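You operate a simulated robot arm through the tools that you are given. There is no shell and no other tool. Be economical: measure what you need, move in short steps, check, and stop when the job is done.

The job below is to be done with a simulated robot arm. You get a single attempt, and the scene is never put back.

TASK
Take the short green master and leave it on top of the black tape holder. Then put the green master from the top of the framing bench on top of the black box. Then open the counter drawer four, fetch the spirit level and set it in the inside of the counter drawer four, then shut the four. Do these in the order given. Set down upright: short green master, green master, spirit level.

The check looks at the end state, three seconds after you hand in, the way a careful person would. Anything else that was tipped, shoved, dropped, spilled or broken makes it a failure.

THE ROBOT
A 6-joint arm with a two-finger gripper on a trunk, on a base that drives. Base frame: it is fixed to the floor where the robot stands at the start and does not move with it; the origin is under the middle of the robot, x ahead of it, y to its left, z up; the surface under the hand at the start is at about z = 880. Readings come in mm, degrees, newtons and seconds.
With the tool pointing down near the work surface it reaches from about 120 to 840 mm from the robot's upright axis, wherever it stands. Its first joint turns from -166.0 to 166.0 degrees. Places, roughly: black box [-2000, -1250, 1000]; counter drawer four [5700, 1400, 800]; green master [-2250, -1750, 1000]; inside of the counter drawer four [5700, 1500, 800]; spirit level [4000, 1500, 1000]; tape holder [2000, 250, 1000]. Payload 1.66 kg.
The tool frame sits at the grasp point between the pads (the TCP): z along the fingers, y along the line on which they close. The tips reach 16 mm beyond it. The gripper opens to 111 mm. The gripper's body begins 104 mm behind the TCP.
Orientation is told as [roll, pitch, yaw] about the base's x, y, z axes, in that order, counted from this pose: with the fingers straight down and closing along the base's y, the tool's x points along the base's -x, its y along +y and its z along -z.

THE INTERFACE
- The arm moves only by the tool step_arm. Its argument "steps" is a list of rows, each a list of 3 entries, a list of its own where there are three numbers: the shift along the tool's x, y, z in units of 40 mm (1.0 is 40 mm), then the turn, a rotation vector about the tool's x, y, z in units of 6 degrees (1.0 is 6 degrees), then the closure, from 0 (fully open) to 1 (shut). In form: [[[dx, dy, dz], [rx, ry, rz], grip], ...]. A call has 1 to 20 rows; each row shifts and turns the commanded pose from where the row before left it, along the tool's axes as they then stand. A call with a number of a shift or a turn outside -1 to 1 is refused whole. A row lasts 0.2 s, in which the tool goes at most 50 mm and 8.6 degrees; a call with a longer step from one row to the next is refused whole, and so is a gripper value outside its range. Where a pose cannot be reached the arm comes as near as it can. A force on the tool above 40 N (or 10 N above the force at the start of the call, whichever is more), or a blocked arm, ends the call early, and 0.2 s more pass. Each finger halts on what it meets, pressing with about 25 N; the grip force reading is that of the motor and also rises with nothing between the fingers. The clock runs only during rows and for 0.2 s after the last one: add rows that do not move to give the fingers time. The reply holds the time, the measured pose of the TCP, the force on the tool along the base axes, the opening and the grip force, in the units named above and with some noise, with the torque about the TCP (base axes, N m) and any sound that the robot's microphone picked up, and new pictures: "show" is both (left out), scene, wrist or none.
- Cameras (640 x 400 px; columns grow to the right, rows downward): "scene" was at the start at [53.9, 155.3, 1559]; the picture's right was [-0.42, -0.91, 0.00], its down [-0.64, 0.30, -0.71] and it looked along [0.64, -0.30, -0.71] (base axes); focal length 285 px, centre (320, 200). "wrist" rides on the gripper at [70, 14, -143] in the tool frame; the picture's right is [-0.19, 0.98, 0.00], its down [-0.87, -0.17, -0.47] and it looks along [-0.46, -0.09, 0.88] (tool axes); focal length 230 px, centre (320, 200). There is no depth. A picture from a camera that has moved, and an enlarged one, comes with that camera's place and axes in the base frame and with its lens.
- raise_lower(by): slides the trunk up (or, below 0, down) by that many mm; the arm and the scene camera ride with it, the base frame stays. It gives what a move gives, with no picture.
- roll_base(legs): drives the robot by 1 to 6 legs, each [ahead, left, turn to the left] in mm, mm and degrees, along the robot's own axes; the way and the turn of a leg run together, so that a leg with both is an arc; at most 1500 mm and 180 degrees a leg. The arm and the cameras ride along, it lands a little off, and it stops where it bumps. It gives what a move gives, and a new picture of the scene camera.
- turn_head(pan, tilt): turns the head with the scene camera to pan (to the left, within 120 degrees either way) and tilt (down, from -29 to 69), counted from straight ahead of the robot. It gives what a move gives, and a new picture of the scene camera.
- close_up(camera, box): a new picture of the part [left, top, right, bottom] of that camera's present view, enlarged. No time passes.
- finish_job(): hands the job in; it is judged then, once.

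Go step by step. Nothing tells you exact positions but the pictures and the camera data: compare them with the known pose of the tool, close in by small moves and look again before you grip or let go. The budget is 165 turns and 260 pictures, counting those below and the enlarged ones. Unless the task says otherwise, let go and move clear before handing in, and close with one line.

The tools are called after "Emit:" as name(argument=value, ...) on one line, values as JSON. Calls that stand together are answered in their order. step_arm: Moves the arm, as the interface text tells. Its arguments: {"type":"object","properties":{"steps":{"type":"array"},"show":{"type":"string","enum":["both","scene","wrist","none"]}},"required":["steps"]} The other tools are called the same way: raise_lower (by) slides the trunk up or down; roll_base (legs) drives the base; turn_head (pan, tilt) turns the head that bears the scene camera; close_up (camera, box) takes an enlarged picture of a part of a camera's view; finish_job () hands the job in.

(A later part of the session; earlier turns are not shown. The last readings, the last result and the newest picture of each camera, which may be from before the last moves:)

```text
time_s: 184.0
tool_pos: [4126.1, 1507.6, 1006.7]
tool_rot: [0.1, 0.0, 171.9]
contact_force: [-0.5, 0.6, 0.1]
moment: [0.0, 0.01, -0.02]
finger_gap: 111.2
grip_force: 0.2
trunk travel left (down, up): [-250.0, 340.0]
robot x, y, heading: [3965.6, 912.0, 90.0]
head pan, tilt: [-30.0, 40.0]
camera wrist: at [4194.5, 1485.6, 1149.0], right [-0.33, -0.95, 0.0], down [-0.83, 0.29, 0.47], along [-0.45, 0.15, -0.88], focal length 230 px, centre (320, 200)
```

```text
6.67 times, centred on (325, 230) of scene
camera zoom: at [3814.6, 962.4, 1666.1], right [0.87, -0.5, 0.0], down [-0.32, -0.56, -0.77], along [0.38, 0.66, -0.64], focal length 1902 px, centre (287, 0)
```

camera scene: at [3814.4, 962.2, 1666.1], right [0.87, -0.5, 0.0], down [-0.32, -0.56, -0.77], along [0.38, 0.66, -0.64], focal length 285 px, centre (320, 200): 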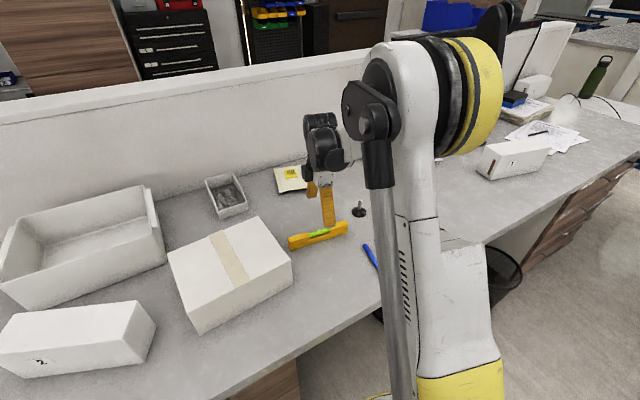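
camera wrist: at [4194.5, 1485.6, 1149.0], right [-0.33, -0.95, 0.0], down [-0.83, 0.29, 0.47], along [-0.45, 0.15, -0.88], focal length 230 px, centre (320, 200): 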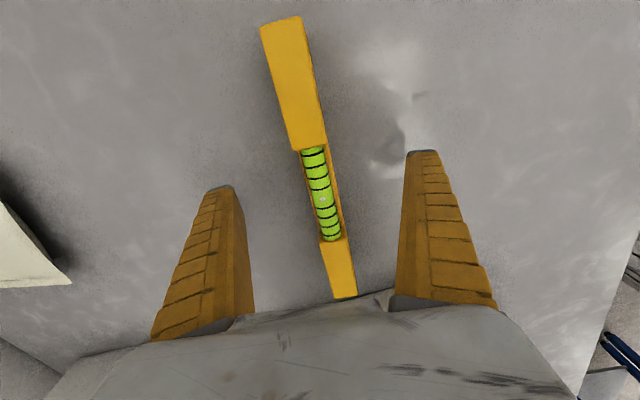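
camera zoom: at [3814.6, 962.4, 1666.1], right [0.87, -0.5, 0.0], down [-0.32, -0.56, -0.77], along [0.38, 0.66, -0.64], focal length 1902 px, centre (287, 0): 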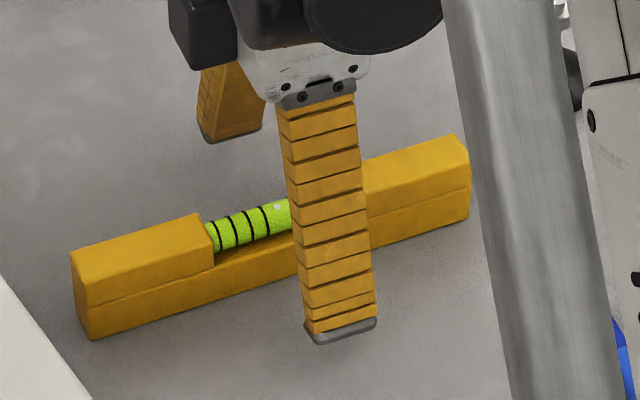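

The counter is at about z = 982 and the level is only about 28 mm tall. I'll lower 4 mm more and grip.

Emit:
step_arm(steps=[[[0, 0, 0.05], [0, 0, 0], 0], [[0, 0, 0.05], [0, 0, 0], 0], [[0, 0, 0], [0, 0, 0], 0], [[0, 0, 0], [0, 0, 0], 0.5], [[0, 0, 0], [0, 0, 0], 0.8], [[0, 0, 0], [0, 0, 0], 0.95], [[0, 0, 0], [0, 0, 0], 0.95]])

```text
time_s: 185.6
tool_pos: [4127.6, 1509.5, 1004.3]
tool_rot: [-0.2, 0.0, 171.9]
contact_force: [1.6, 4.3, 12.5]
moment: [0.01, 0.01, 0.13]
finger_gap: 16.7
grip_force: 24.6
trunk travel left (down, up): [-250.0, 340.0]
robot x, y, heading: [3959.1, 910.8, 89.6]
head pan, tilt: [-30.0, 40.0]
camera scene: at [3814.5, 961.9, 1666.2], right [0.87, -0.5, 0.0], down [-0.32, -0.56, -0.77], along [0.38, 0.66, -0.64], focal length 285 px, centre (320, 200)
camera wrist: at [4194.8, 1485.9, 1146.0], right [-0.33, -0.95, 0.0], down [-0.83, 0.29, 0.47], along [-0.45, 0.15, -0.88], focal length 230 px, centre (320, 200)
```

scene: 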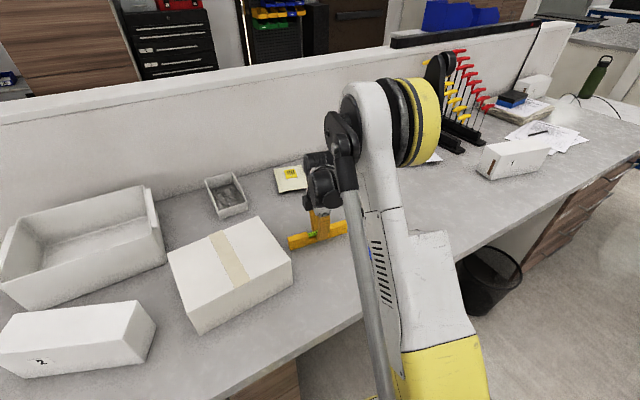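
wrist: 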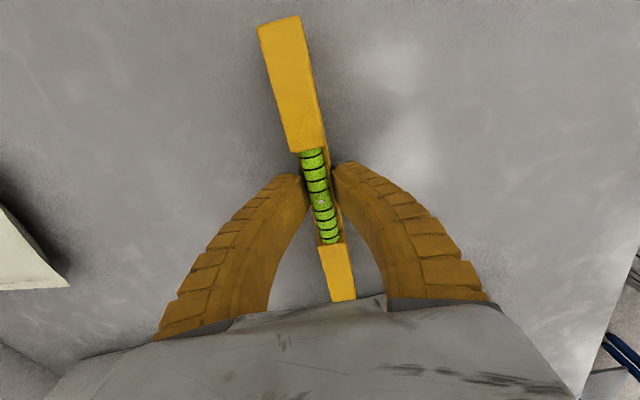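

The task opens the drawer first, and that needs an empty gripper. I'll release the level where it stands, retreat and go open drawer four.

Emit:
step_arm(steps=[[[0, 0, 0], [0, 0, 0], 0.6], [[0, 0, 0], [0, 0, 0], 0], [[0, 0, 0], [0, 0, 0], 0], [[0, 0, -0.6], [0, 0, 0], 0], [[0, 0, -0.9], [0, 0, 0], 0], [[0, 0, -0.9], [0, 0, 0], 0], [[0, 0, -0.9], [0, 0, 0], 0], [[0, 0, -0.9], [0, 0, 0], 0], [[0, 0, -0.9], [0, 0, 0], 0], [[0, 0, -0.9], [0, 0, 0], 0], [[0, 0, 0], [0, 0, 0], 0]])

Emit:
turn_head(pan=-70, tilt=30)

```text
time_s: 188.0
tool_pos: [4126.9, 1511.7, 1242.4]
tool_rot: [0.0, 0.0, 171.9]
contact_force: [0.8, -0.2, -0.1]
moment: [-0.04, 0.02, 0.02]
finger_gap: 110.8
grip_force: 0.1
trunk travel left (down, up): [-250.0, 340.0]
robot x, y, heading: [3964.1, 911.6, 90.3]
head pan, tilt: [-30.0, 40.0]
camera scene: at [3814.8, 962.9, 1666.1], right [0.87, -0.5, 0.0], down [-0.32, -0.56, -0.77], along [0.38, 0.66, -0.64], focal length 285 px, centre (320, 200)
camera wrist: at [4194.2, 1487.2, 1385.3], right [-0.33, -0.95, 0.0], down [-0.83, 0.29, 0.47], along [-0.45, 0.15, -0.88], focal length 230 px, centre (320, 200)
```

scene: 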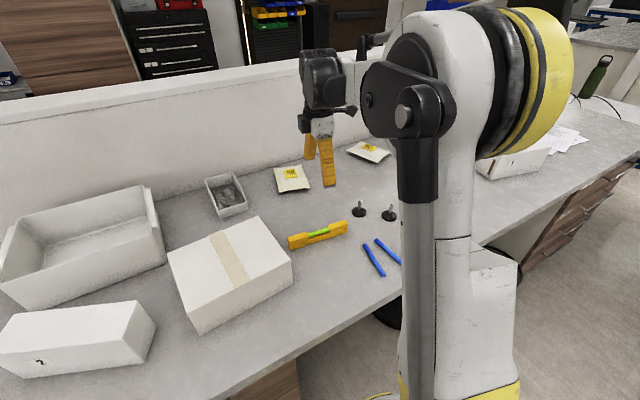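
wrist: 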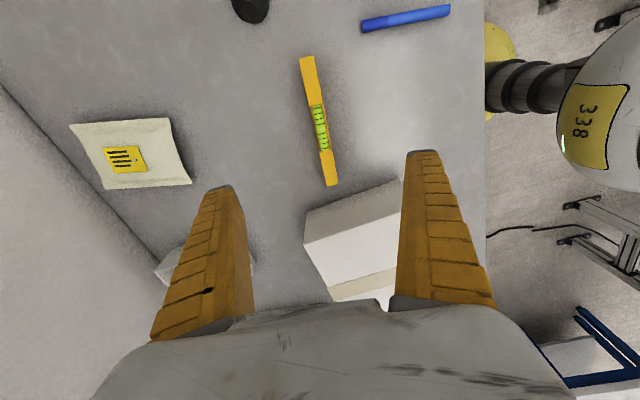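

```text
time_s: 189.0
tool_pos: [4125.3, 1510.3, 1241.2]
tool_rot: [-0.1, 0.0, 171.9]
contact_force: [0.2, -0.1, 0.1]
moment: [0.0, 0.0, 0.02]
finger_gap: 110.9
grip_force: 0.0
trunk travel left (down, up): [-250.0, 340.0]
robot x, y, heading: [3963.4, 910.4, 90.2]
head pan, tilt: [-70.0, 30.0]
camera scene: at [3857.2, 920.1, 1681.4], right [0.34, -0.94, 0.0], down [-0.47, -0.17, -0.87], along [0.81, 0.3, -0.5], focal length 285 px, centre (320, 200)
```

scene: 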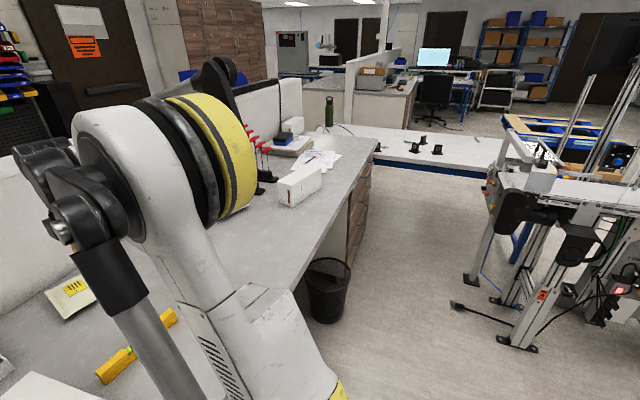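

The level is undisturbed. The drawer unit is past the bin, near (5700, 1400), so I'll retract the arm and strafe along the counter.

Emit:
step_arm(steps=[[[0, 0.95, 0], [0, 0, 0], 0], [[0, 0.95, 0], [0, 0, 0], 0], [[0, 0.95, 0], [0, 0, 0], 0], [[0, 0.95, 0], [0, 0, 0], 0], [[0, 0.95, 0], [0, 0, 0], 0], [[0, 0.95, 0], [0, 0, 0], 0]], show="none")

Emit:
roll_base(legs=[[-50, -900, 0]])

Emit:
turn_head(pan=-60, tilt=35)

```text
time_s: 190.4
tool_pos: [4094.9, 1283.2, 1242.1]
tool_rot: [0.0, 0.0, 172.0]
contact_force: [0.0, 1.0, -0.1]
moment: [0.01, 0.01, -0.03]
finger_gap: 110.8
grip_force: 0.1
trunk travel left (down, up): [-250.0, 340.0]
robot x, y, heading: [3961.8, 905.9, 89.8]
head pan, tilt: [-70.0, 30.0]
```

```text
time_s: 195.2
tool_pos: [5007.4, 1234.3, 1242.1]
tool_rot: [0.2, 0.0, 171.9]
contact_force: [-0.1, -0.3, 0.0]
moment: [0.02, -0.01, -0.02]
finger_gap: 110.8
grip_force: 0.1
trunk travel left (down, up): [-250.0, 340.0]
robot x, y, heading: [4872.7, 858.0, 89.7]
head pan, tilt: [-70.0, 30.0]
camera scene: at [4768.8, 869.8, 1681.5], right [0.34, -0.94, 0.0], down [-0.47, -0.17, -0.87], along [0.81, 0.3, -0.5], focal length 285 px, centre (320, 200)
```

scene: 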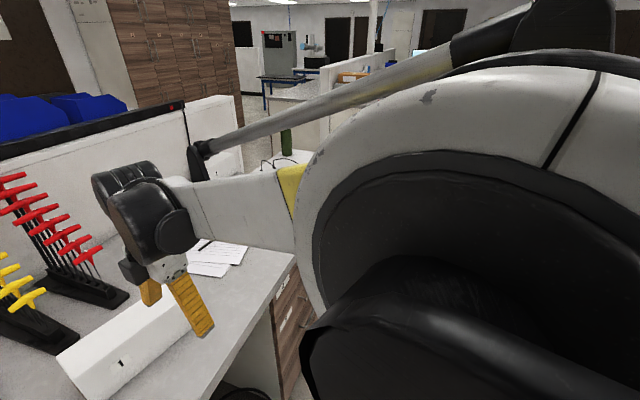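

```text
time_s: 195.9
tool_pos: [5006.0, 1232.7, 1241.3]
tool_rot: [-0.1, 0.0, 172.0]
contact_force: [0.0, -1.0, -0.1]
moment: [-0.03, 0.02, 0.0]
finger_gap: 110.8
grip_force: 0.1
trunk travel left (down, up): [-250.0, 340.0]
robot x, y, heading: [4875.4, 855.0, 89.9]
head pan, tilt: [-60.0, 35.0]
camera scene: at [4759.7, 882.9, 1673.7], right [0.5, -0.87, 0.0], down [-0.5, -0.29, -0.82], along [0.71, 0.41, -0.57], focal length 285 px, centre (320, 200)
```

scene: 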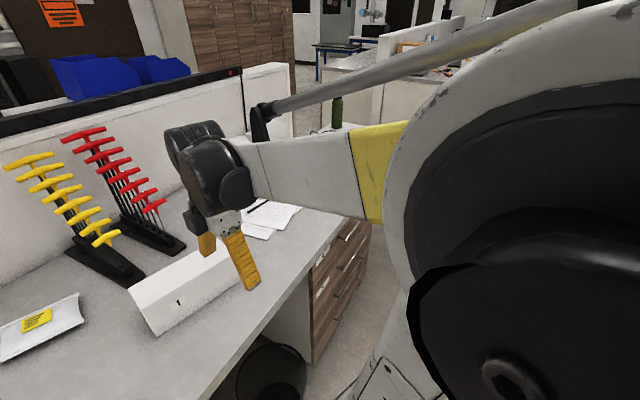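

Emit:
roll_base(legs=[[0, 0, -60]])

Emit:
turn_head(pan=10, tilt=35)

```text
time_s: 199.0
tool_pos: [5265.2, 931.8, 1242.3]
tool_rot: [0.0, -0.1, 112.1]
contact_force: [-0.6, -0.5, 0.5]
moment: [0.0, 0.02, -0.01]
finger_gap: 111.0
grip_force: 0.1
trunk travel left (down, up): [-250.0, 340.0]
robot x, y, heading: [4875.6, 857.2, 30.3]
head pan, tilt: [-60.0, 35.0]
camera scene: at [4837.0, 969.2, 1673.7], right [-0.5, -0.87, 0.0], down [-0.5, 0.29, -0.82], along [0.71, -0.41, -0.57], focal length 285 px, centre (320, 200)
```

scene: 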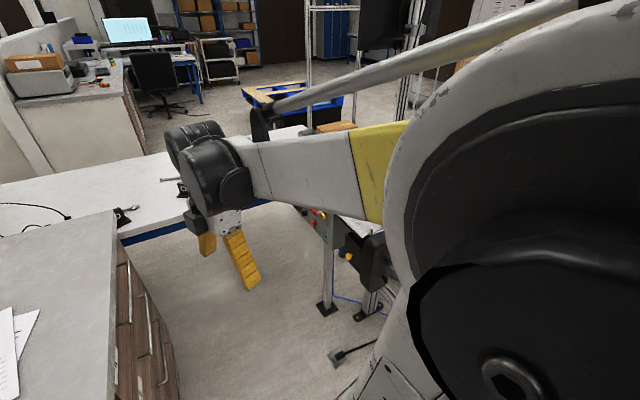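

```text
time_s: 200.4
tool_pos: [5264.1, 932.0, 1241.5]
tool_rot: [0.0, 0.0, 112.1]
contact_force: [0.8, -0.2, 0.2]
moment: [0.01, 0.01, 0.0]
finger_gap: 110.6
grip_force: 0.0
trunk travel left (down, up): [-250.0, 340.0]
robot x, y, heading: [4874.3, 857.3, 30.3]
head pan, tilt: [10.0, 35.0]
camera scene: at [4828.0, 1069.8, 1673.7], right [0.64, -0.76, 0.0], down [-0.44, -0.37, -0.82], along [0.63, 0.53, -0.57], focal length 285 px, centre (320, 200)
```

scene: 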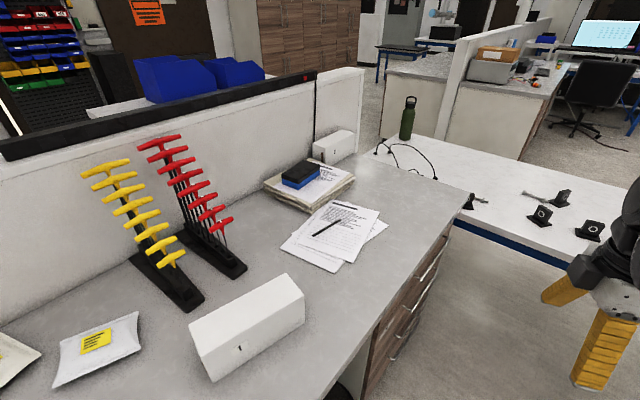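

Emit:
close_up(camera="scene", box=[340, 180, 500, 400])

Emit:
roll_base(legs=[[0, -250, 30]])

Emit:
turn_head(pan=-15, tilt=40)

```text
1.82 times, centred on (420, 290) of scene
camera zoom: at [4828.0, 1069.8, 1673.7], right [0.64, -0.76, 0.0], down [-0.44, -0.37, -0.82], along [0.63, 0.53, -0.57], focal length 519 px, centre (138, 36)
```

zoom: 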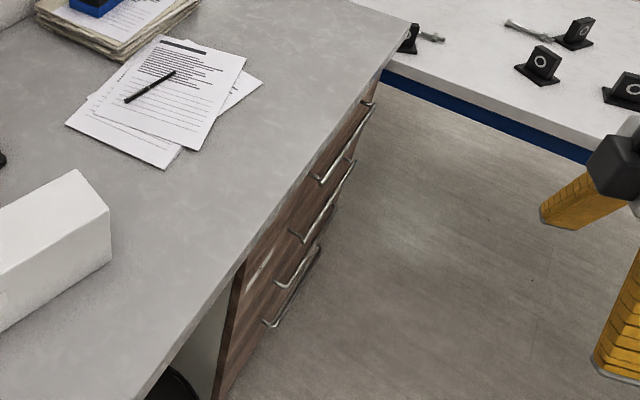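

```text
time_s: 202.3
tool_pos: [5352.3, 942.7, 1242.8]
tool_rot: [-0.1, -0.1, 141.9]
contact_force: [-0.6, 0.4, 0.0]
moment: [-0.02, 0.04, 0.01]
finger_gap: 110.8
grip_force: 0.0
trunk travel left (down, up): [-250.0, 340.0]
robot x, y, heading: [5048.2, 680.3, 60.1]
head pan, tilt: [10.0, 35.0]
camera scene: at [4904.8, 844.2, 1673.8], right [0.94, -0.34, 0.0], down [-0.2, -0.54, -0.82], along [0.28, 0.77, -0.57], focal length 285 px, centre (320, 200)
```

scene: 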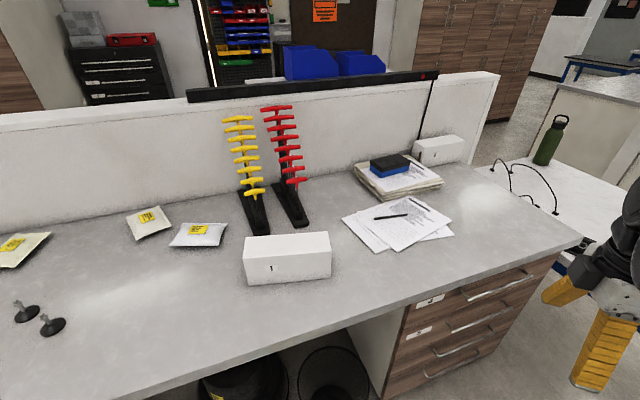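

```text
time_s: 203.2
tool_pos: [5352.3, 942.2, 1243.2]
tool_rot: [0.0, 0.0, 142.0]
contact_force: [0.4, -0.2, 0.5]
moment: [0.02, -0.02, 0.02]
finger_gap: 110.9
grip_force: 0.1
trunk travel left (down, up): [-250.0, 340.0]
robot x, y, heading: [5044.5, 682.5, 59.9]
head pan, tilt: [-15.0, 40.0]
camera scene: at [4933.9, 822.1, 1666.1], right [0.71, -0.71, 0.0], down [-0.45, -0.45, -0.77], along [0.54, 0.54, -0.64], focal length 285 px, centre (320, 200)
```

scene: 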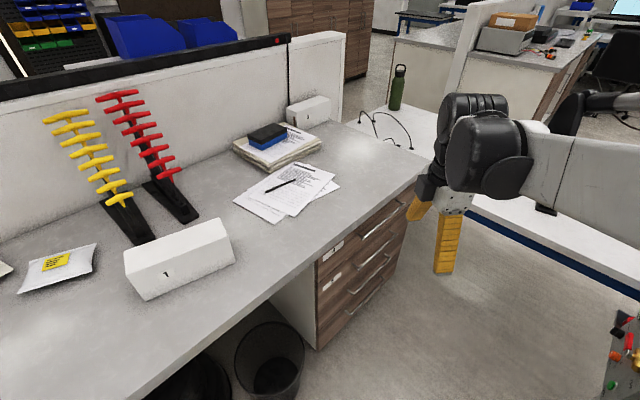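

Emit:
close_up(camera="scene", box=[300, 190, 420, 350])

```text
2.50 times, centred on (360, 270) of scene
camera zoom: at [4933.9, 822.1, 1666.1], right [0.71, -0.71, 0.0], down [-0.45, -0.45, -0.77], along [0.54, 0.54, -0.64], focal length 713 px, centre (220, 25)
```

zoom: 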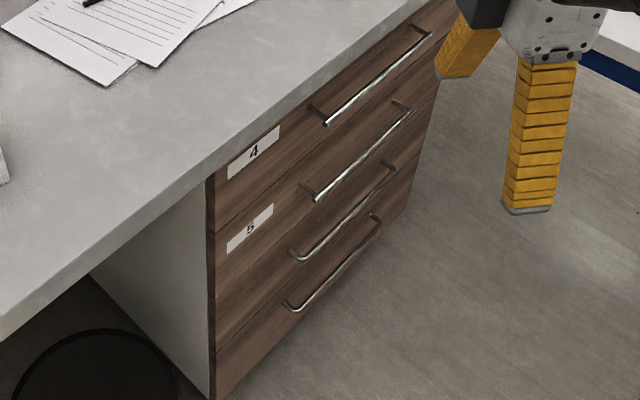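

Drawer four is the top drawer of this unit. Its handle bar runs along x from about 5540 to 5820, near y ≈ 1190 and z ≈ 890. I'll stay to its left, turn the tool to yaw 180 and tilt it so one finger can go behind the bar.

Emit:
raise_lower(by=-100)

Emit:
step_arm(steps=[[[0, 0, 0], [0, 0, -1], 0.3], [[0, 0, 0], [0, 0, -1], 0.3], [[0, 0, 0], [0, 0, -1], 0.3], [[0, 0, 0], [0, 0, -1], 0.3], [[0, 0, 0], [0, 0, -1], 0.3], [[0, 0, 0], [0, 0, -1], 0.3], [[0, 0, 0], [0, 0, -0.33], 0.3], [[0, 0, 0], [1, 0, 0], 0.3], [[0, 0, 0], [1, 0, 0], 0.3], [[0, 0, 0], [1, 0, 0], 0.3], [[0, 0, 0], [1, 0, 0], 0.3], [[0, 0, 0], [1, 0, 0], 0.3], [[0, 0, 0], [1, 0, 0], 0.3], [[0.9, 0, 0], [0, 0, 0], 0.3], [[0.9, 0, 0], [0, 0, 0], 0.3], [[0.9, 0, 0], [0, 0, 0], 0.3], [[0.9, 0, 0], [0, 0, 0], 0.3], [[0.9, 0, 0], [0, 0, 0], 0.3], [[0.9, 0, 0], [0, 0, 0], 0.3], [[0, 0, 0], [0, 0, 0], 0.3]])

```text
time_s: 204.5
tool_pos: [5351.9, 942.1, 1142.9]
tool_rot: [0.0, 0.0, 141.9]
contact_force: [0.2, 0.8, -0.8]
moment: [0.01, 0.01, -0.01]
finger_gap: 110.8
grip_force: 0.0
trunk travel left (down, up): [-150.0, 440.0]
robot x, y, heading: [5050.8, 685.2, 60.1]
head pan, tilt: [-15.0, 40.0]
```

```text
time_s: 208.7
tool_pos: [5567.8, 940.8, 1143.8]
tool_rot: [-36.0, 0.0, 179.8]
contact_force: [-0.6, 0.9, -1.1]
moment: [0.02, 0.05, 0.04]
finger_gap: 79.1
grip_force: 0.7
trunk travel left (down, up): [-150.0, 440.0]
robot x, y, heading: [5046.9, 683.0, 59.9]
head pan, tilt: [-15.0, 40.0]
camera scene: at [4933.8, 822.0, 1566.1], right [0.71, -0.71, 0.0], down [-0.45, -0.45, -0.77], along [0.54, 0.54, -0.64], focal length 285 px, centre (320, 200)
camera wrist: at [5637.8, 846.1, 1250.2], right [-0.19, -0.79, -0.58], down [-0.87, -0.14, 0.48], along [-0.46, 0.59, -0.66], focal length 230 px, centre (320, 200)
```

scene: 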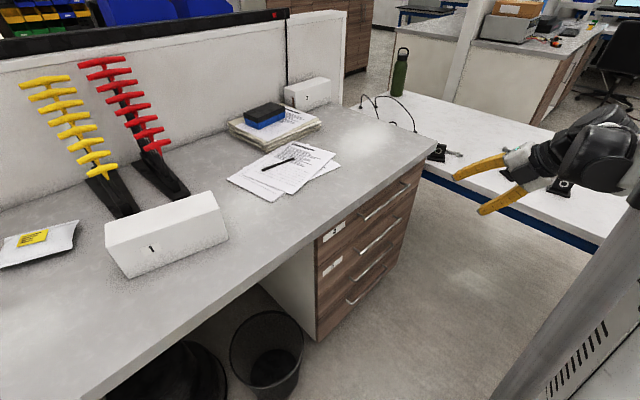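
wrist: 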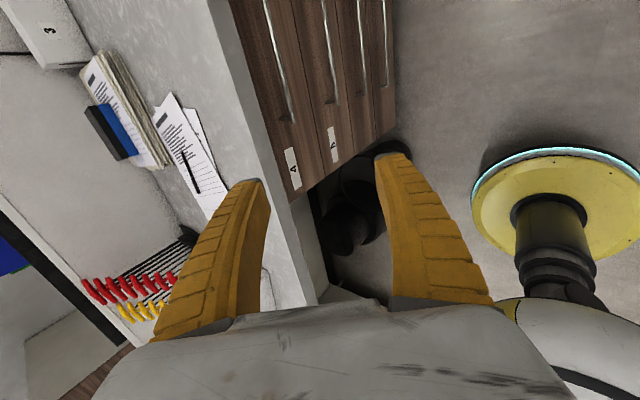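

The handle is near y ≈ 1225, z ≈ 858, slightly under the counter overhang, so I need a flatter approach of about 57°. I'll tilt further and come in front of the bar.

Emit:
step_arm(steps=[[[0, 0, 0], [1, 0, 0], 0.3], [[0, 0, 0], [1, 0, 0], 0.3], [[0, 0, 0], [1, 0, 0], 0.3], [[0, 0, 0], [0.5, 0, 0], 0.5], [[0.257, 0.304, 0.8], [0, 0, 0], 0.6], [[0.257, 0.304, 0.8], [0, 0, 0], 0.6], [[0.257, 0.304, 0.8], [0, 0, 0], 0.6], [[0.257, 0.304, 0.8], [0, 0, 0], 0.6], [[0.257, 0.304, 0.8], [0, 0, 0], 0.6], [[0.257, 0.304, 0.8], [0, 0, 0], 0.6], [[0.257, 0.304, 0.8], [0, 0, 0], 0.6], [[0, 0, 0], [0, 0, 0], 0.6]])

Emit:
close_up(camera="scene", box=[300, 150, 460, 330])

```text
time_s: 211.3
tool_pos: [5627.8, 1151.6, 949.9]
tool_rot: [-57.0, 0.1, 179.8]
contact_force: [0.1, 0.1, 0.5]
moment: [-0.03, 0.02, 0.03]
finger_gap: 46.6
grip_force: 1.2
out of reach, approached as far as the arm can: row 1, 2, 3, 4
trunk travel left (down, up): [-150.0, 440.0]
robot x, y, heading: [5046.4, 682.8, 60.1]
head pan, tilt: [-15.0, 40.0]
camera scene: at [4934.0, 822.1, 1566.1], right [0.71, -0.71, 0.0], down [-0.46, -0.45, -0.77], along [0.54, 0.54, -0.64], focal length 285 px, centre (320, 200)
camera wrist: at [5697.7, 1024.1, 1015.3], right [-0.19, -0.53, -0.82], down [-0.87, -0.3, 0.4], along [-0.46, 0.79, -0.41], focal length 230 px, centre (320, 200)
```

scene: 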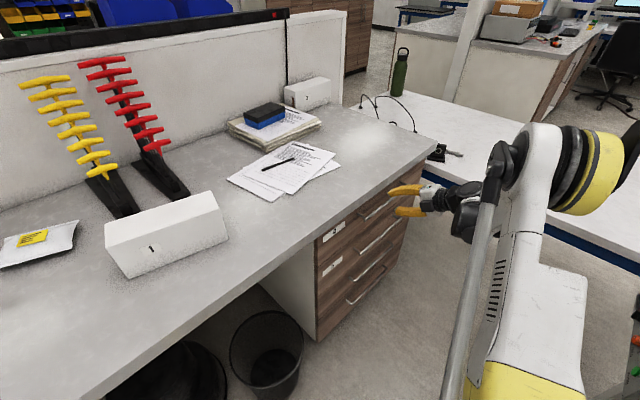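
wrist: 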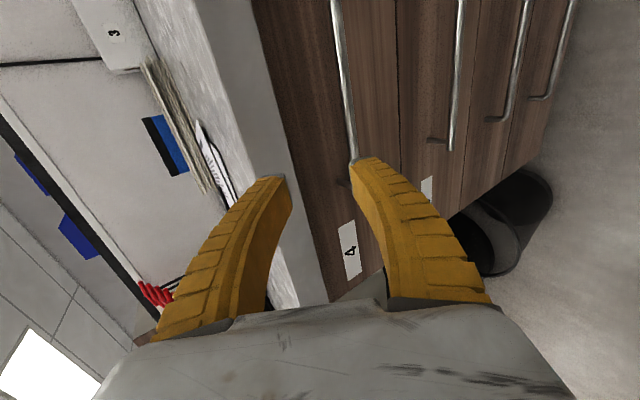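

```text
2.22 times, centred on (380, 240) of scene
camera zoom: at [4934.0, 822.1, 1566.1], right [0.71, -0.71, 0.0], down [-0.46, -0.45, -0.77], along [0.54, 0.54, -0.64], focal length 634 px, centre (187, 111)
```

zoom: 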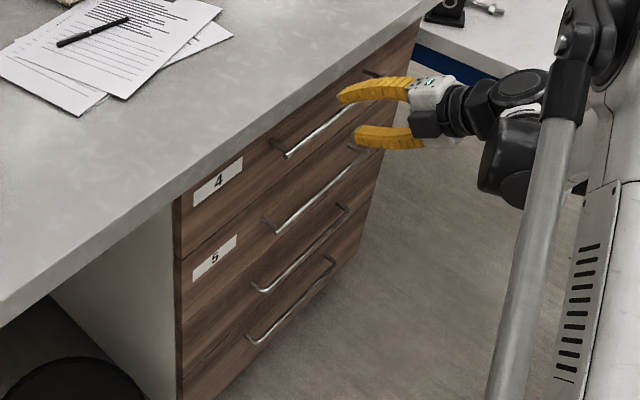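

The bar looks to be at y ≈ 1241, z ≈ 845. I'll line up on it and advance most of the way, then look.

Emit:
step_arm(steps=[[[0.4, 0.5, 0], [0, 0, 0], 0.5], [[0.4, 0.5, 0], [0, 0, 0], 0.5], [[0, 0, 0.8], [0, 0, 0], 0.5], [[0, 0, 0.8], [0, 0, 0], 0.5], [[0, 0, 0.6], [0, 0, 0], 0.5], [[0, 0, 0], [0, 0, 0], 0.5]])

Emit:
close_up(camera="wrist", box=[240, 80, 400, 280])

Emit:
close_up(camera="scene", box=[310, 160, 430, 280])

```text
time_s: 212.7
tool_pos: [5661.8, 1204.2, 868.9]
tool_rot: [-56.9, -0.1, 179.8]
contact_force: [-0.3, 0.2, -0.4]
moment: [0.02, 0.01, 0.03]
finger_gap: 57.4
grip_force: 1.7
trunk travel left (down, up): [-150.0, 440.0]
robot x, y, heading: [5047.5, 685.3, 60.0]
head pan, tilt: [-15.0, 40.0]
camera scene: at [4933.9, 822.2, 1566.1], right [0.71, -0.71, 0.0], down [-0.46, -0.45, -0.77], along [0.54, 0.54, -0.64], focal length 285 px, centre (320, 200)
camera wrist: at [5731.0, 1076.4, 934.4], right [-0.19, -0.53, -0.82], down [-0.87, -0.3, 0.4], along [-0.46, 0.79, -0.41], focal length 230 px, centre (320, 200)
```

scene: 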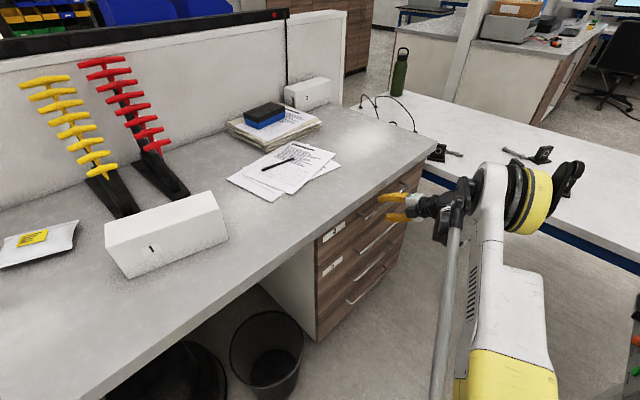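
wrist: 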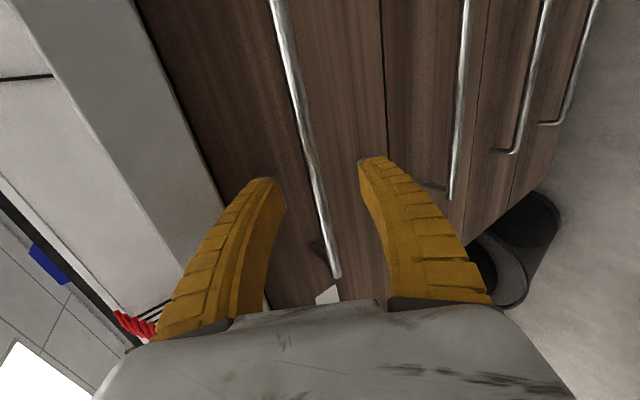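

```text
2.00 times, centred on (320, 180) of wrist
camera zoom: at [5731.0, 1076.4, 934.4], right [-0.19, -0.53, -0.82], down [-0.87, -0.3, 0.4], along [-0.46, 0.79, -0.41], focal length 460 px, centre (320, 240)
```

zoom: 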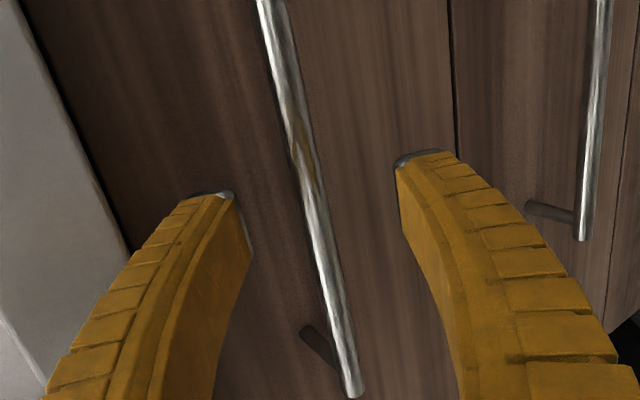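

```text
3.33 times, centred on (370, 220) of scene
camera zoom: at [4933.9, 822.2, 1566.1], right [0.71, -0.71, 0.0], down [-0.46, -0.45, -0.77], along [0.54, 0.54, -0.64], focal length 951 px, centre (153, 133)
```

zoom: 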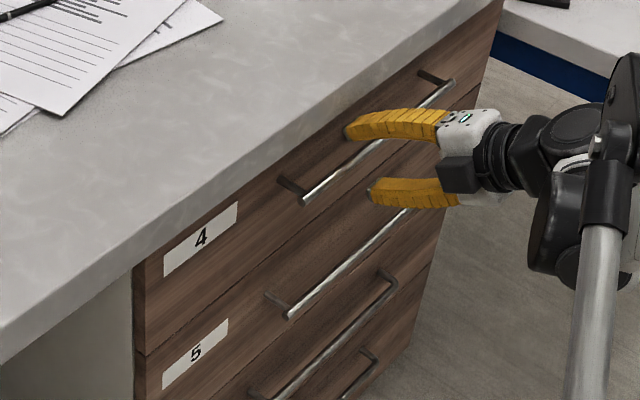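

The bar runs centrally between the fingers, about 43 mm ahead. I'll advance 38 mm with a narrower opening and close on it.

Emit:
step_arm(steps=[[[0, 0, 0.3], [0, 0, 0], 0.62], [[0, 0, 0.35], [0, 0, 0], 0.62], [[0, 0, 0.3], [0, 0, 0], 0.62], [[0, 0, 0], [0, 0, 0], 0.62]])

```text
time_s: 213.7
tool_pos: [5662.0, 1234.0, 847.6]
tool_rot: [-57.2, 0.1, 179.8]
contact_force: [-3.6, -16.1, 6.8]
moment: [0.6, -0.06, 0.14]
finger_gap: 41.4
grip_force: 0.0
trunk travel left (down, up): [-150.0, 440.0]
robot x, y, heading: [5049.2, 686.8, 59.7]
head pan, tilt: [-15.0, 40.0]
camera scene: at [4933.1, 819.7, 1566.3], right [0.71, -0.71, 0.0], down [-0.45, -0.45, -0.77], along [0.54, 0.54, -0.64], focal length 285 px, centre (320, 200)
camera wrist: at [5731.3, 1106.7, 913.7], right [-0.19, -0.53, -0.82], down [-0.87, -0.3, 0.4], along [-0.46, 0.79, -0.4], focal length 230 px, centre (320, 200)
```

scene: 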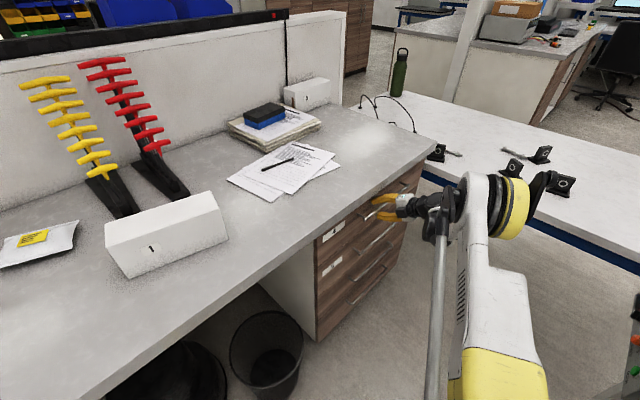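
wrist: 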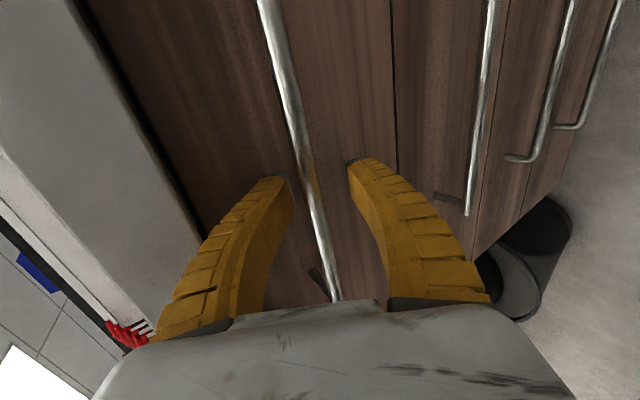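

The tips touched the drawer front, so I'll back off about 5 mm and close on the bar.

Emit:
step_arm(steps=[[[0, 0, -0.15], [0, 0, 0], 0.62], [[0, 0, 0], [0, 0, 0], 0.8], [[0, 0, 0], [0, 0, 0], 1], [[0, 0, 0], [0, 0, 0], 1]])

Emit:
close_up(camera="wrist", box=[240, 80, 400, 300])

```text
time_s: 214.7
tool_pos: [5661.3, 1231.4, 849.7]
tool_rot: [-57.0, 0.0, 180.0]
contact_force: [-2.0, 4.0, 3.8]
moment: [-0.1, -0.01, 0.0]
finger_gap: 0.0
grip_force: 24.7
trunk travel left (down, up): [-150.0, 440.0]
robot x, y, heading: [5049.5, 681.5, 60.0]
head pan, tilt: [-15.0, 40.0]
camera scene: at [4933.4, 822.2, 1566.1], right [0.71, -0.71, 0.0], down [-0.45, -0.45, -0.77], along [0.54, 0.54, -0.64], focal length 285 px, centre (320, 200)
camera wrist: at [5731.1, 1104.6, 916.0], right [-0.19, -0.53, -0.82], down [-0.87, -0.3, 0.4], along [-0.46, 0.79, -0.41], focal length 230 px, centre (320, 200)
```

scene: 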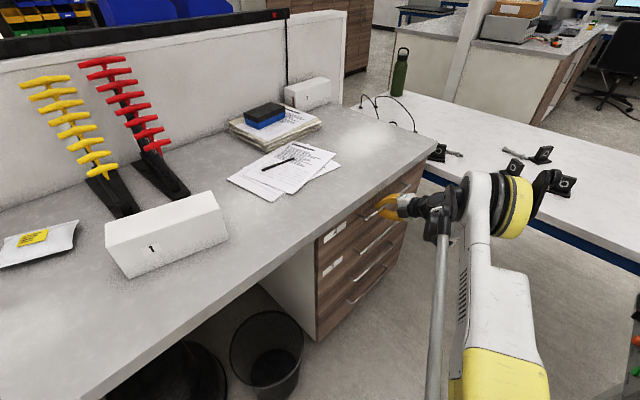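
wrist: 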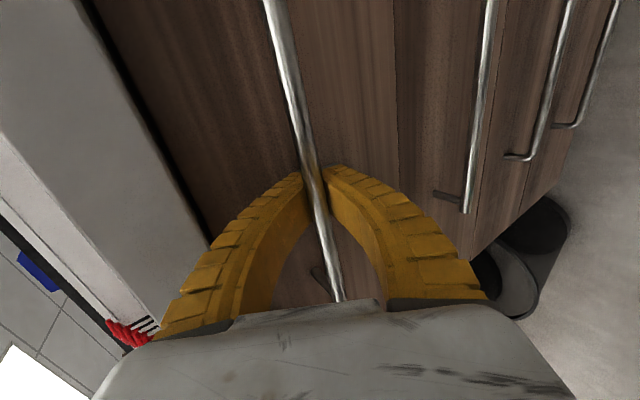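

```text
1.82 times, centred on (320, 190) of wrist
camera zoom: at [5731.1, 1104.6, 916.0], right [-0.19, -0.53, -0.82], down [-0.87, -0.3, 0.4], along [-0.46, 0.79, -0.41], focal length 418 px, centre (320, 218)
```

zoom: 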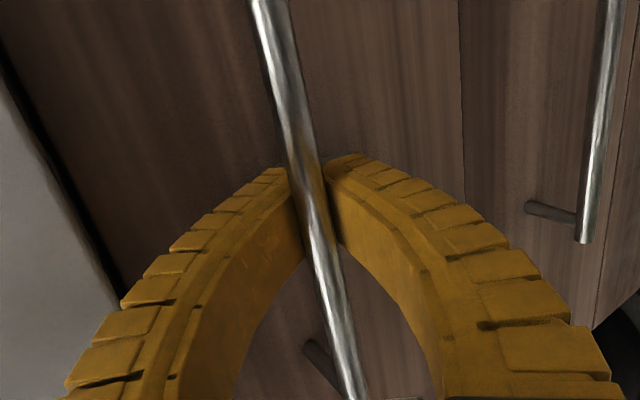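

The fingers have closed around the bar. I'll pull straight back in -y and watch.

Emit:
step_arm(steps=[[[0, 0.27, -0.42], [0, 0, 0], 1], [[0, 0.4, -0.6], [0, 0, 0], 1], [[0, 0.4, -0.6], [0, 0, 0], 1], [[0, 0.4, -0.6], [0, 0, 0], 1], [[0, 0, 0], [0, 0, 0], 1]])

```text
time_s: 215.9
tool_pos: [5661.6, 1124.1, 848.4]
tool_rot: [-57.0, 0.0, 179.9]
contact_force: [-0.1, 0.7, -1.2]
moment: [0.04, 0.01, -0.02]
finger_gap: 6.0
grip_force: 28.5
trunk travel left (down, up): [-150.0, 440.0]
robot x, y, heading: [5047.6, 682.6, 59.6]
head pan, tilt: [-15.0, 40.0]
camera scene: at [4934.1, 822.2, 1566.1], right [0.71, -0.71, 0.0], down [-0.46, -0.45, -0.77], along [0.54, 0.54, -0.64], focal length 285 px, centre (320, 200)
camera wrist: at [5731.1, 997.2, 915.2], right [-0.19, -0.53, -0.82], down [-0.87, -0.3, 0.4], along [-0.46, 0.79, -0.41], focal length 230 px, centre (320, 200)
```

scene: 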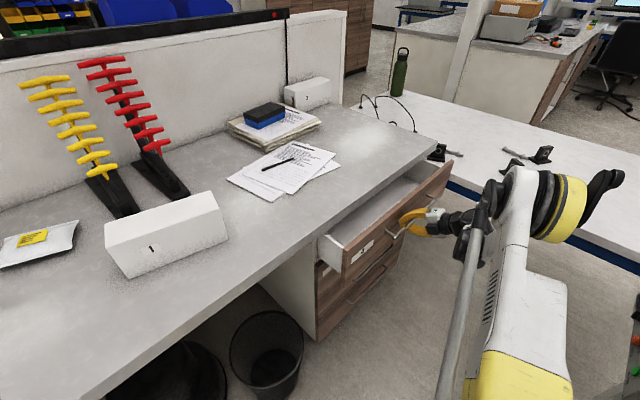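
wrist: 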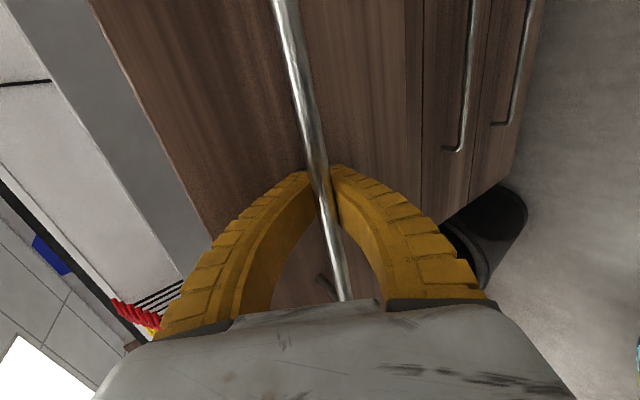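

Emit:
step_arm(steps=[[[0, 0.4, -0.6], [0, 0, 0], 1], [[0, 0.4, -0.6], [0, 0, 0], 1], [[0, 0.4, -0.6], [0, 0, 0], 1], [[0, 0.4, -0.6], [0, 0, 0], 1], [[0, 0.4, -0.6], [0, 0, 0], 1], [[0, 0.4, -0.6], [0, 0, 0], 1], [[0, 0.4, -0.6], [0, 0, 0], 1], [[0, 0, 0], [0, 0, 0], 1]])

```text
time_s: 217.7
tool_pos: [5647.8, 1007.2, 847.4]
tool_rot: [-56.3, -2.2, 178.2]
contact_force: [0.1, 0.4, -0.2]
moment: [-0.01, 0.0, -0.01]
finger_gap: 0.0
grip_force: 28.0
out of reach, approached as far as the arm can: row 3, 4, 5, 6, 7
trunk travel left (down, up): [-150.0, 440.0]
robot x, y, heading: [5049.7, 686.3, 59.9]
head pan, tilt: [-15.0, 40.0]
camera scene: at [4934.1, 822.2, 1566.1], right [0.71, -0.71, 0.0], down [-0.46, -0.45, -0.77], along [0.54, 0.54, -0.64], focal length 285 px, centre (320, 200)
camera wrist: at [5716.6, 877.8, 912.0], right [-0.24, -0.54, -0.81], down [-0.86, -0.27, 0.43], along [-0.45, 0.8, -0.4], focal length 230 px, centre (320, 200)
```

scene: 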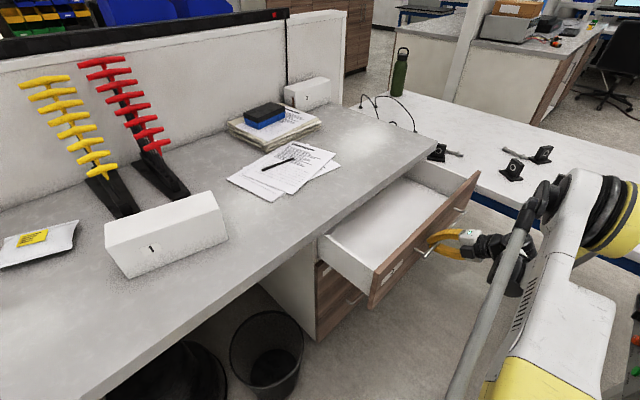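
wrist: 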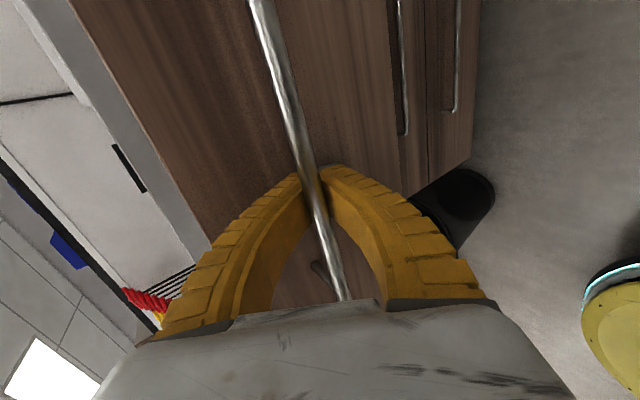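

The drawer is open by about 225 mm. I'll pull it a little further by rolling the base straight back in -y.

Emit:
roll_base(legs=[[-70, -40, 0]])

```text
time_s: 218.7
tool_pos: [5646.7, 926.6, 847.5]
tool_rot: [-56.3, -2.1, 178.3]
contact_force: [-0.2, 0.3, -0.3]
moment: [0.01, -0.01, 0.0]
finger_gap: 0.1
grip_force: 28.4
trunk travel left (down, up): [-150.0, 440.0]
robot x, y, heading: [5046.0, 607.3, 60.0]
head pan, tilt: [-15.0, 40.0]
camera scene: at [4933.6, 740.9, 1566.2], right [0.71, -0.71, 0.0], down [-0.45, -0.45, -0.77], along [0.54, 0.54, -0.64], focal length 285 px, centre (320, 200)
```

scene: 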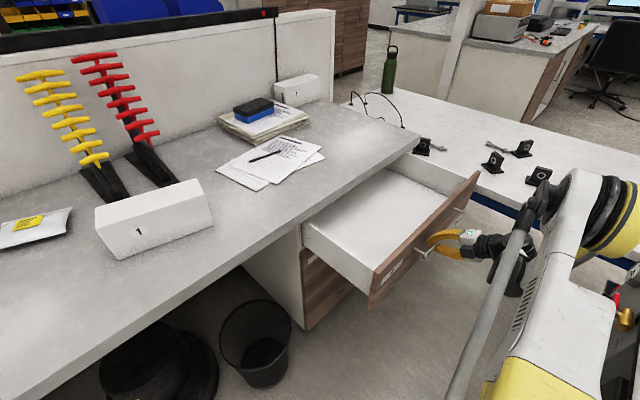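

The drawer is open by about 300 mm. I'll open the fingers and back the hand off the bar with a small base move.

Emit:
step_arm(steps=[[[0, 0, 0], [0, 0, 0], 0.6], [[0, 0, 0], [0, 0, 0], 0.5], [[0, 0, 0], [0, 0, 0], 0.5]], show="none")

Emit:
roll_base(legs=[[-52, -30, 0]])

Emit:
close_up(camera="wrist", box=[0, 0, 640, 400])

```text
time_s: 219.5
tool_pos: [5646.7, 926.0, 846.3]
tool_rot: [-56.2, -2.0, 178.3]
contact_force: [1.2, 0.2, 0.1]
moment: [0.02, 0.01, -0.02]
finger_gap: 57.7
grip_force: 1.3
trunk travel left (down, up): [-150.0, 440.0]
robot x, y, heading: [5051.9, 606.8, 59.9]
head pan, tilt: [-15.0, 40.0]
```

```text
time_s: 220.5
tool_pos: [5646.1, 866.0, 847.3]
tool_rot: [-56.3, -2.1, 178.3]
contact_force: [-0.5, 0.2, 0.6]
moment: [0.01, 0.02, -0.03]
finger_gap: 57.5
grip_force: 1.6
trunk travel left (down, up): [-150.0, 440.0]
robot x, y, heading: [5047.6, 546.3, 60.1]
head pan, tilt: [-15.0, 40.0]
camera scene: at [4933.3, 681.4, 1566.2], right [0.71, -0.71, 0.0], down [-0.45, -0.45, -0.77], along [0.54, 0.54, -0.64], focal length 285 px, centre (320, 200)
```

scene: 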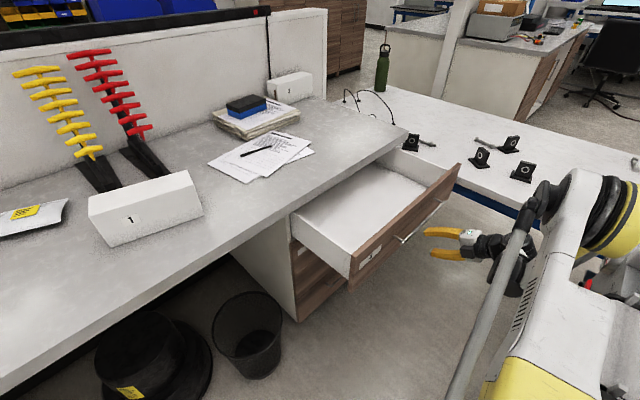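

```text
1.00 times, centred on (320, 200) of wrist (not enlarged: the box is as wide or as high as the picture)
camera zoom: at [5716.0, 737.5, 912.3], right [-0.24, -0.54, -0.81], down [-0.86, -0.27, 0.43], along [-0.45, 0.8, -0.4], focal length 230 px, centre (320, 200)
```

zoom: 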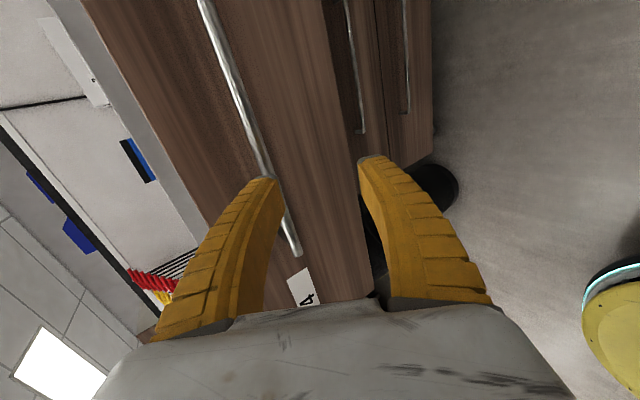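

Emit:
step_arm(steps=[[[0, -0.83, -0.54], [0, 0, 0], 0.2], [[0, -0.83, -0.54], [0, 0, 0], 0.2], [[0, -0.83, -0.54], [0, 0, 0], 0], [[0, -0.83, -0.54], [0, 0, 0], 0], [[0, -0.83, -0.54], [0, 0, 0], 0], [[0, -0.83, -0.54], [0, 0, 0], 0], [[0, -0.83, -0.54], [0, 0, 0], 0], [[0, 0, 0], [-1, 0, 0], 0], [[0, 0, 0], [-1, 0, 0], 0], [[0, 0, 0], [-1, 0, 0], 0], [[0, 0, 0], [-1, 0, 0], 0], [[0, 0, 0], [-1, 0, 0], 0], [[0, 0, 0], [-1, 0, 0], 0], [[0, 0, 0], [-1, 0, 0], 0], [[0, 0, 0], [-1, 0, 0], 0], [[0, 0, 0], [-1, 0, 0], 0], [[0, 0, 0], [-0.5, 0, 0], 0], [[0, 0, 0], [0, 0, 0], 0]], show="none")

Emit:
close_up(camera="scene", box=[280, 130, 480, 300])

```text
time_s: 224.3
tool_pos: [5656.8, 869.5, 1124.3]
tool_rot: [0.8, -2.1, 178.2]
contact_force: [0.3, -1.3, 0.8]
moment: [0.04, 0.01, 0.01]
finger_gap: 111.1
grip_force: 0.1
trunk travel left (down, up): [-150.0, 440.0]
robot x, y, heading: [5047.1, 542.8, 60.0]
head pan, tilt: [-15.0, 40.0]
```

```text
2.35 times, centred on (380, 215) of scene
camera zoom: at [4933.3, 682.0, 1566.1], right [0.71, -0.71, 0.0], down [-0.45, -0.45, -0.77], along [0.54, 0.54, -0.64], focal length 672 px, centre (179, 165)
```

zoom: 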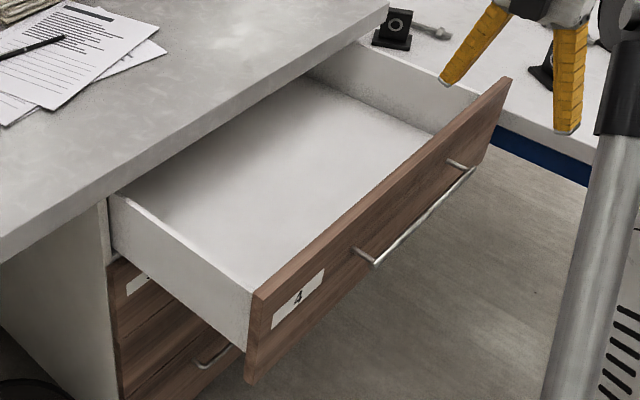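

Drawer four is open and empty. I'll raise the trunk and go back to the spirit level, past the bin and clear of the drawer.

Emit:
raise_lower(by=100)

Emit:
roll_base(legs=[[273, 157, 0], [-542, 939, 0], [0, 0, 30]])

Emit:
turn_head(pan=-30, tilt=40)

```text
time_s: 225.6
tool_pos: [5657.4, 868.9, 1223.7]
tool_rot: [0.7, -2.1, 178.3]
contact_force: [-0.8, -0.8, -0.8]
moment: [0.02, 0.0, 0.01]
finger_gap: 111.1
grip_force: 0.0
trunk travel left (down, up): [-250.0, 340.0]
robot x, y, heading: [5046.0, 545.4, 60.0]
head pan, tilt: [-15.0, 40.0]
```

```text
time_s: 234.4
tool_pos: [4334.2, 1440.5, 1224.5]
tool_rot: [0.7, -2.1, -151.7]
contact_force: [-1.3, 0.3, 0.6]
moment: [0.03, 0.01, -0.03]
finger_gap: 111.0
grip_force: 0.1
trunk travel left (down, up): [-250.0, 340.0]
robot x, y, heading: [3970.0, 853.1, 89.9]
head pan, tilt: [-15.0, 40.0]
camera scene: at [3800.3, 916.0, 1666.1], right [0.97, -0.26, 0.0], down [-0.17, -0.62, -0.77], along [0.2, 0.74, -0.64], focal length 285 px, centre (320, 200)
```

scene: 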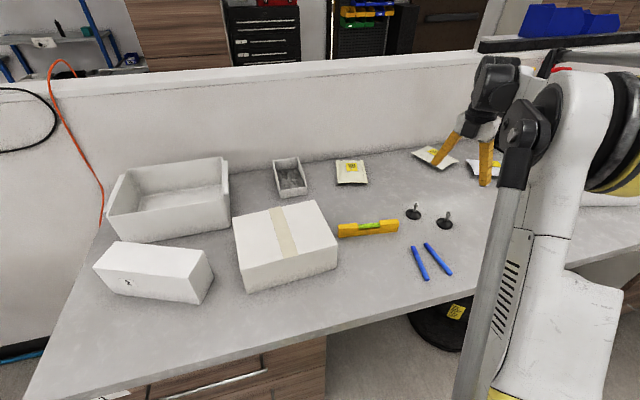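

```text
time_s: 235.1
tool_pos: [4335.2, 1438.8, 1223.9]
tool_rot: [0.8, -2.2, -151.8]
contact_force: [-0.2, 0.0, 0.1]
moment: [0.01, -0.06, 0.01]
finger_gap: 110.9
grip_force: 0.2
trunk travel left (down, up): [-250.0, 340.0]
robot x, y, heading: [3964.2, 848.6, 89.8]
head pan, tilt: [-30.0, 40.0]
camera scene: at [3820.9, 907.5, 1666.1], right [0.87, -0.5, 0.0], down [-0.32, -0.56, -0.77], along [0.38, 0.66, -0.64], focal length 285 px, centre (320, 200)
```

scene: 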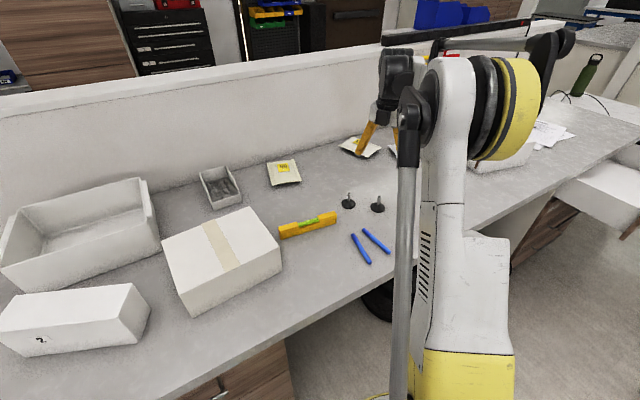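

Emit:
step_arm(steps=[[[0, 0, 0], [0.13, 0.35, 0], 0], [[0, 0, 0], [0, 0, 1], 0], [[0, 0, 0], [0, 0, 1], 0], [[0, 0, 0], [0, 0, 1], 0], [[0, 0, 0], [0, 0, 1], 0], [[0, 0, 0], [0, 0, 1], 0], [[0, 0, 0], [0, 0, 1], 0], [[-0.77, -0.144, 0], [0, 0, 0], 0], [[-0.77, -0.144, 0], [0, 0, 0], 0], [[-0.77, -0.144, 0.3], [0, 0, 0], 0], [[-0.77, -0.144, 0.5], [0, 0, 0], 0], [[-0.77, -0.144, 0.5], [0, 0, 0], 0], [[-0.77, -0.144, 0.5], [0, 0, 0], 0], [[-0.77, -0.144, 0.5], [0, 0, 0], 0], [[0, 0, 0.5], [0, 0, 0], 0], [[0, 0, 0], [0, 0, 0], 0]], show="wrist")

```text
time_s: 238.5
tool_pos: [4125.6, 1510.4, 1111.8]
tool_rot: [-0.1, 0.0, 172.2]
contact_force: [0.1, 0.7, -0.2]
moment: [0.01, 0.02, -0.01]
finger_gap: 110.9
grip_force: 0.0
trunk travel left (down, up): [-250.0, 340.0]
robot x, y, heading: [3969.7, 851.5, 89.9]
head pan, tilt: [-30.0, 40.0]
camera wrist: at [4193.7, 1486.9, 1254.7], right [-0.32, -0.95, 0.0], down [-0.83, 0.28, 0.47], along [-0.45, 0.15, -0.88], focal length 230 px, centre (320, 200)
```

wrist: 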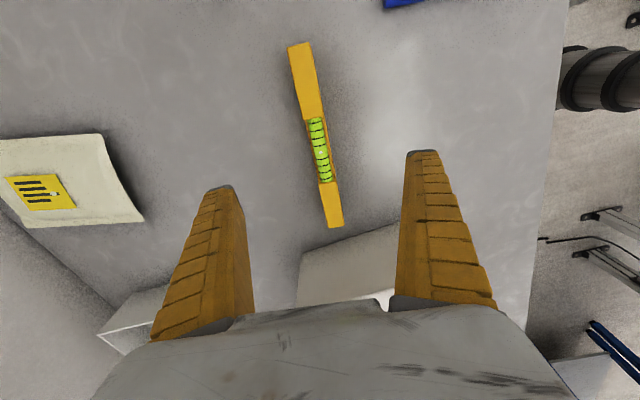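

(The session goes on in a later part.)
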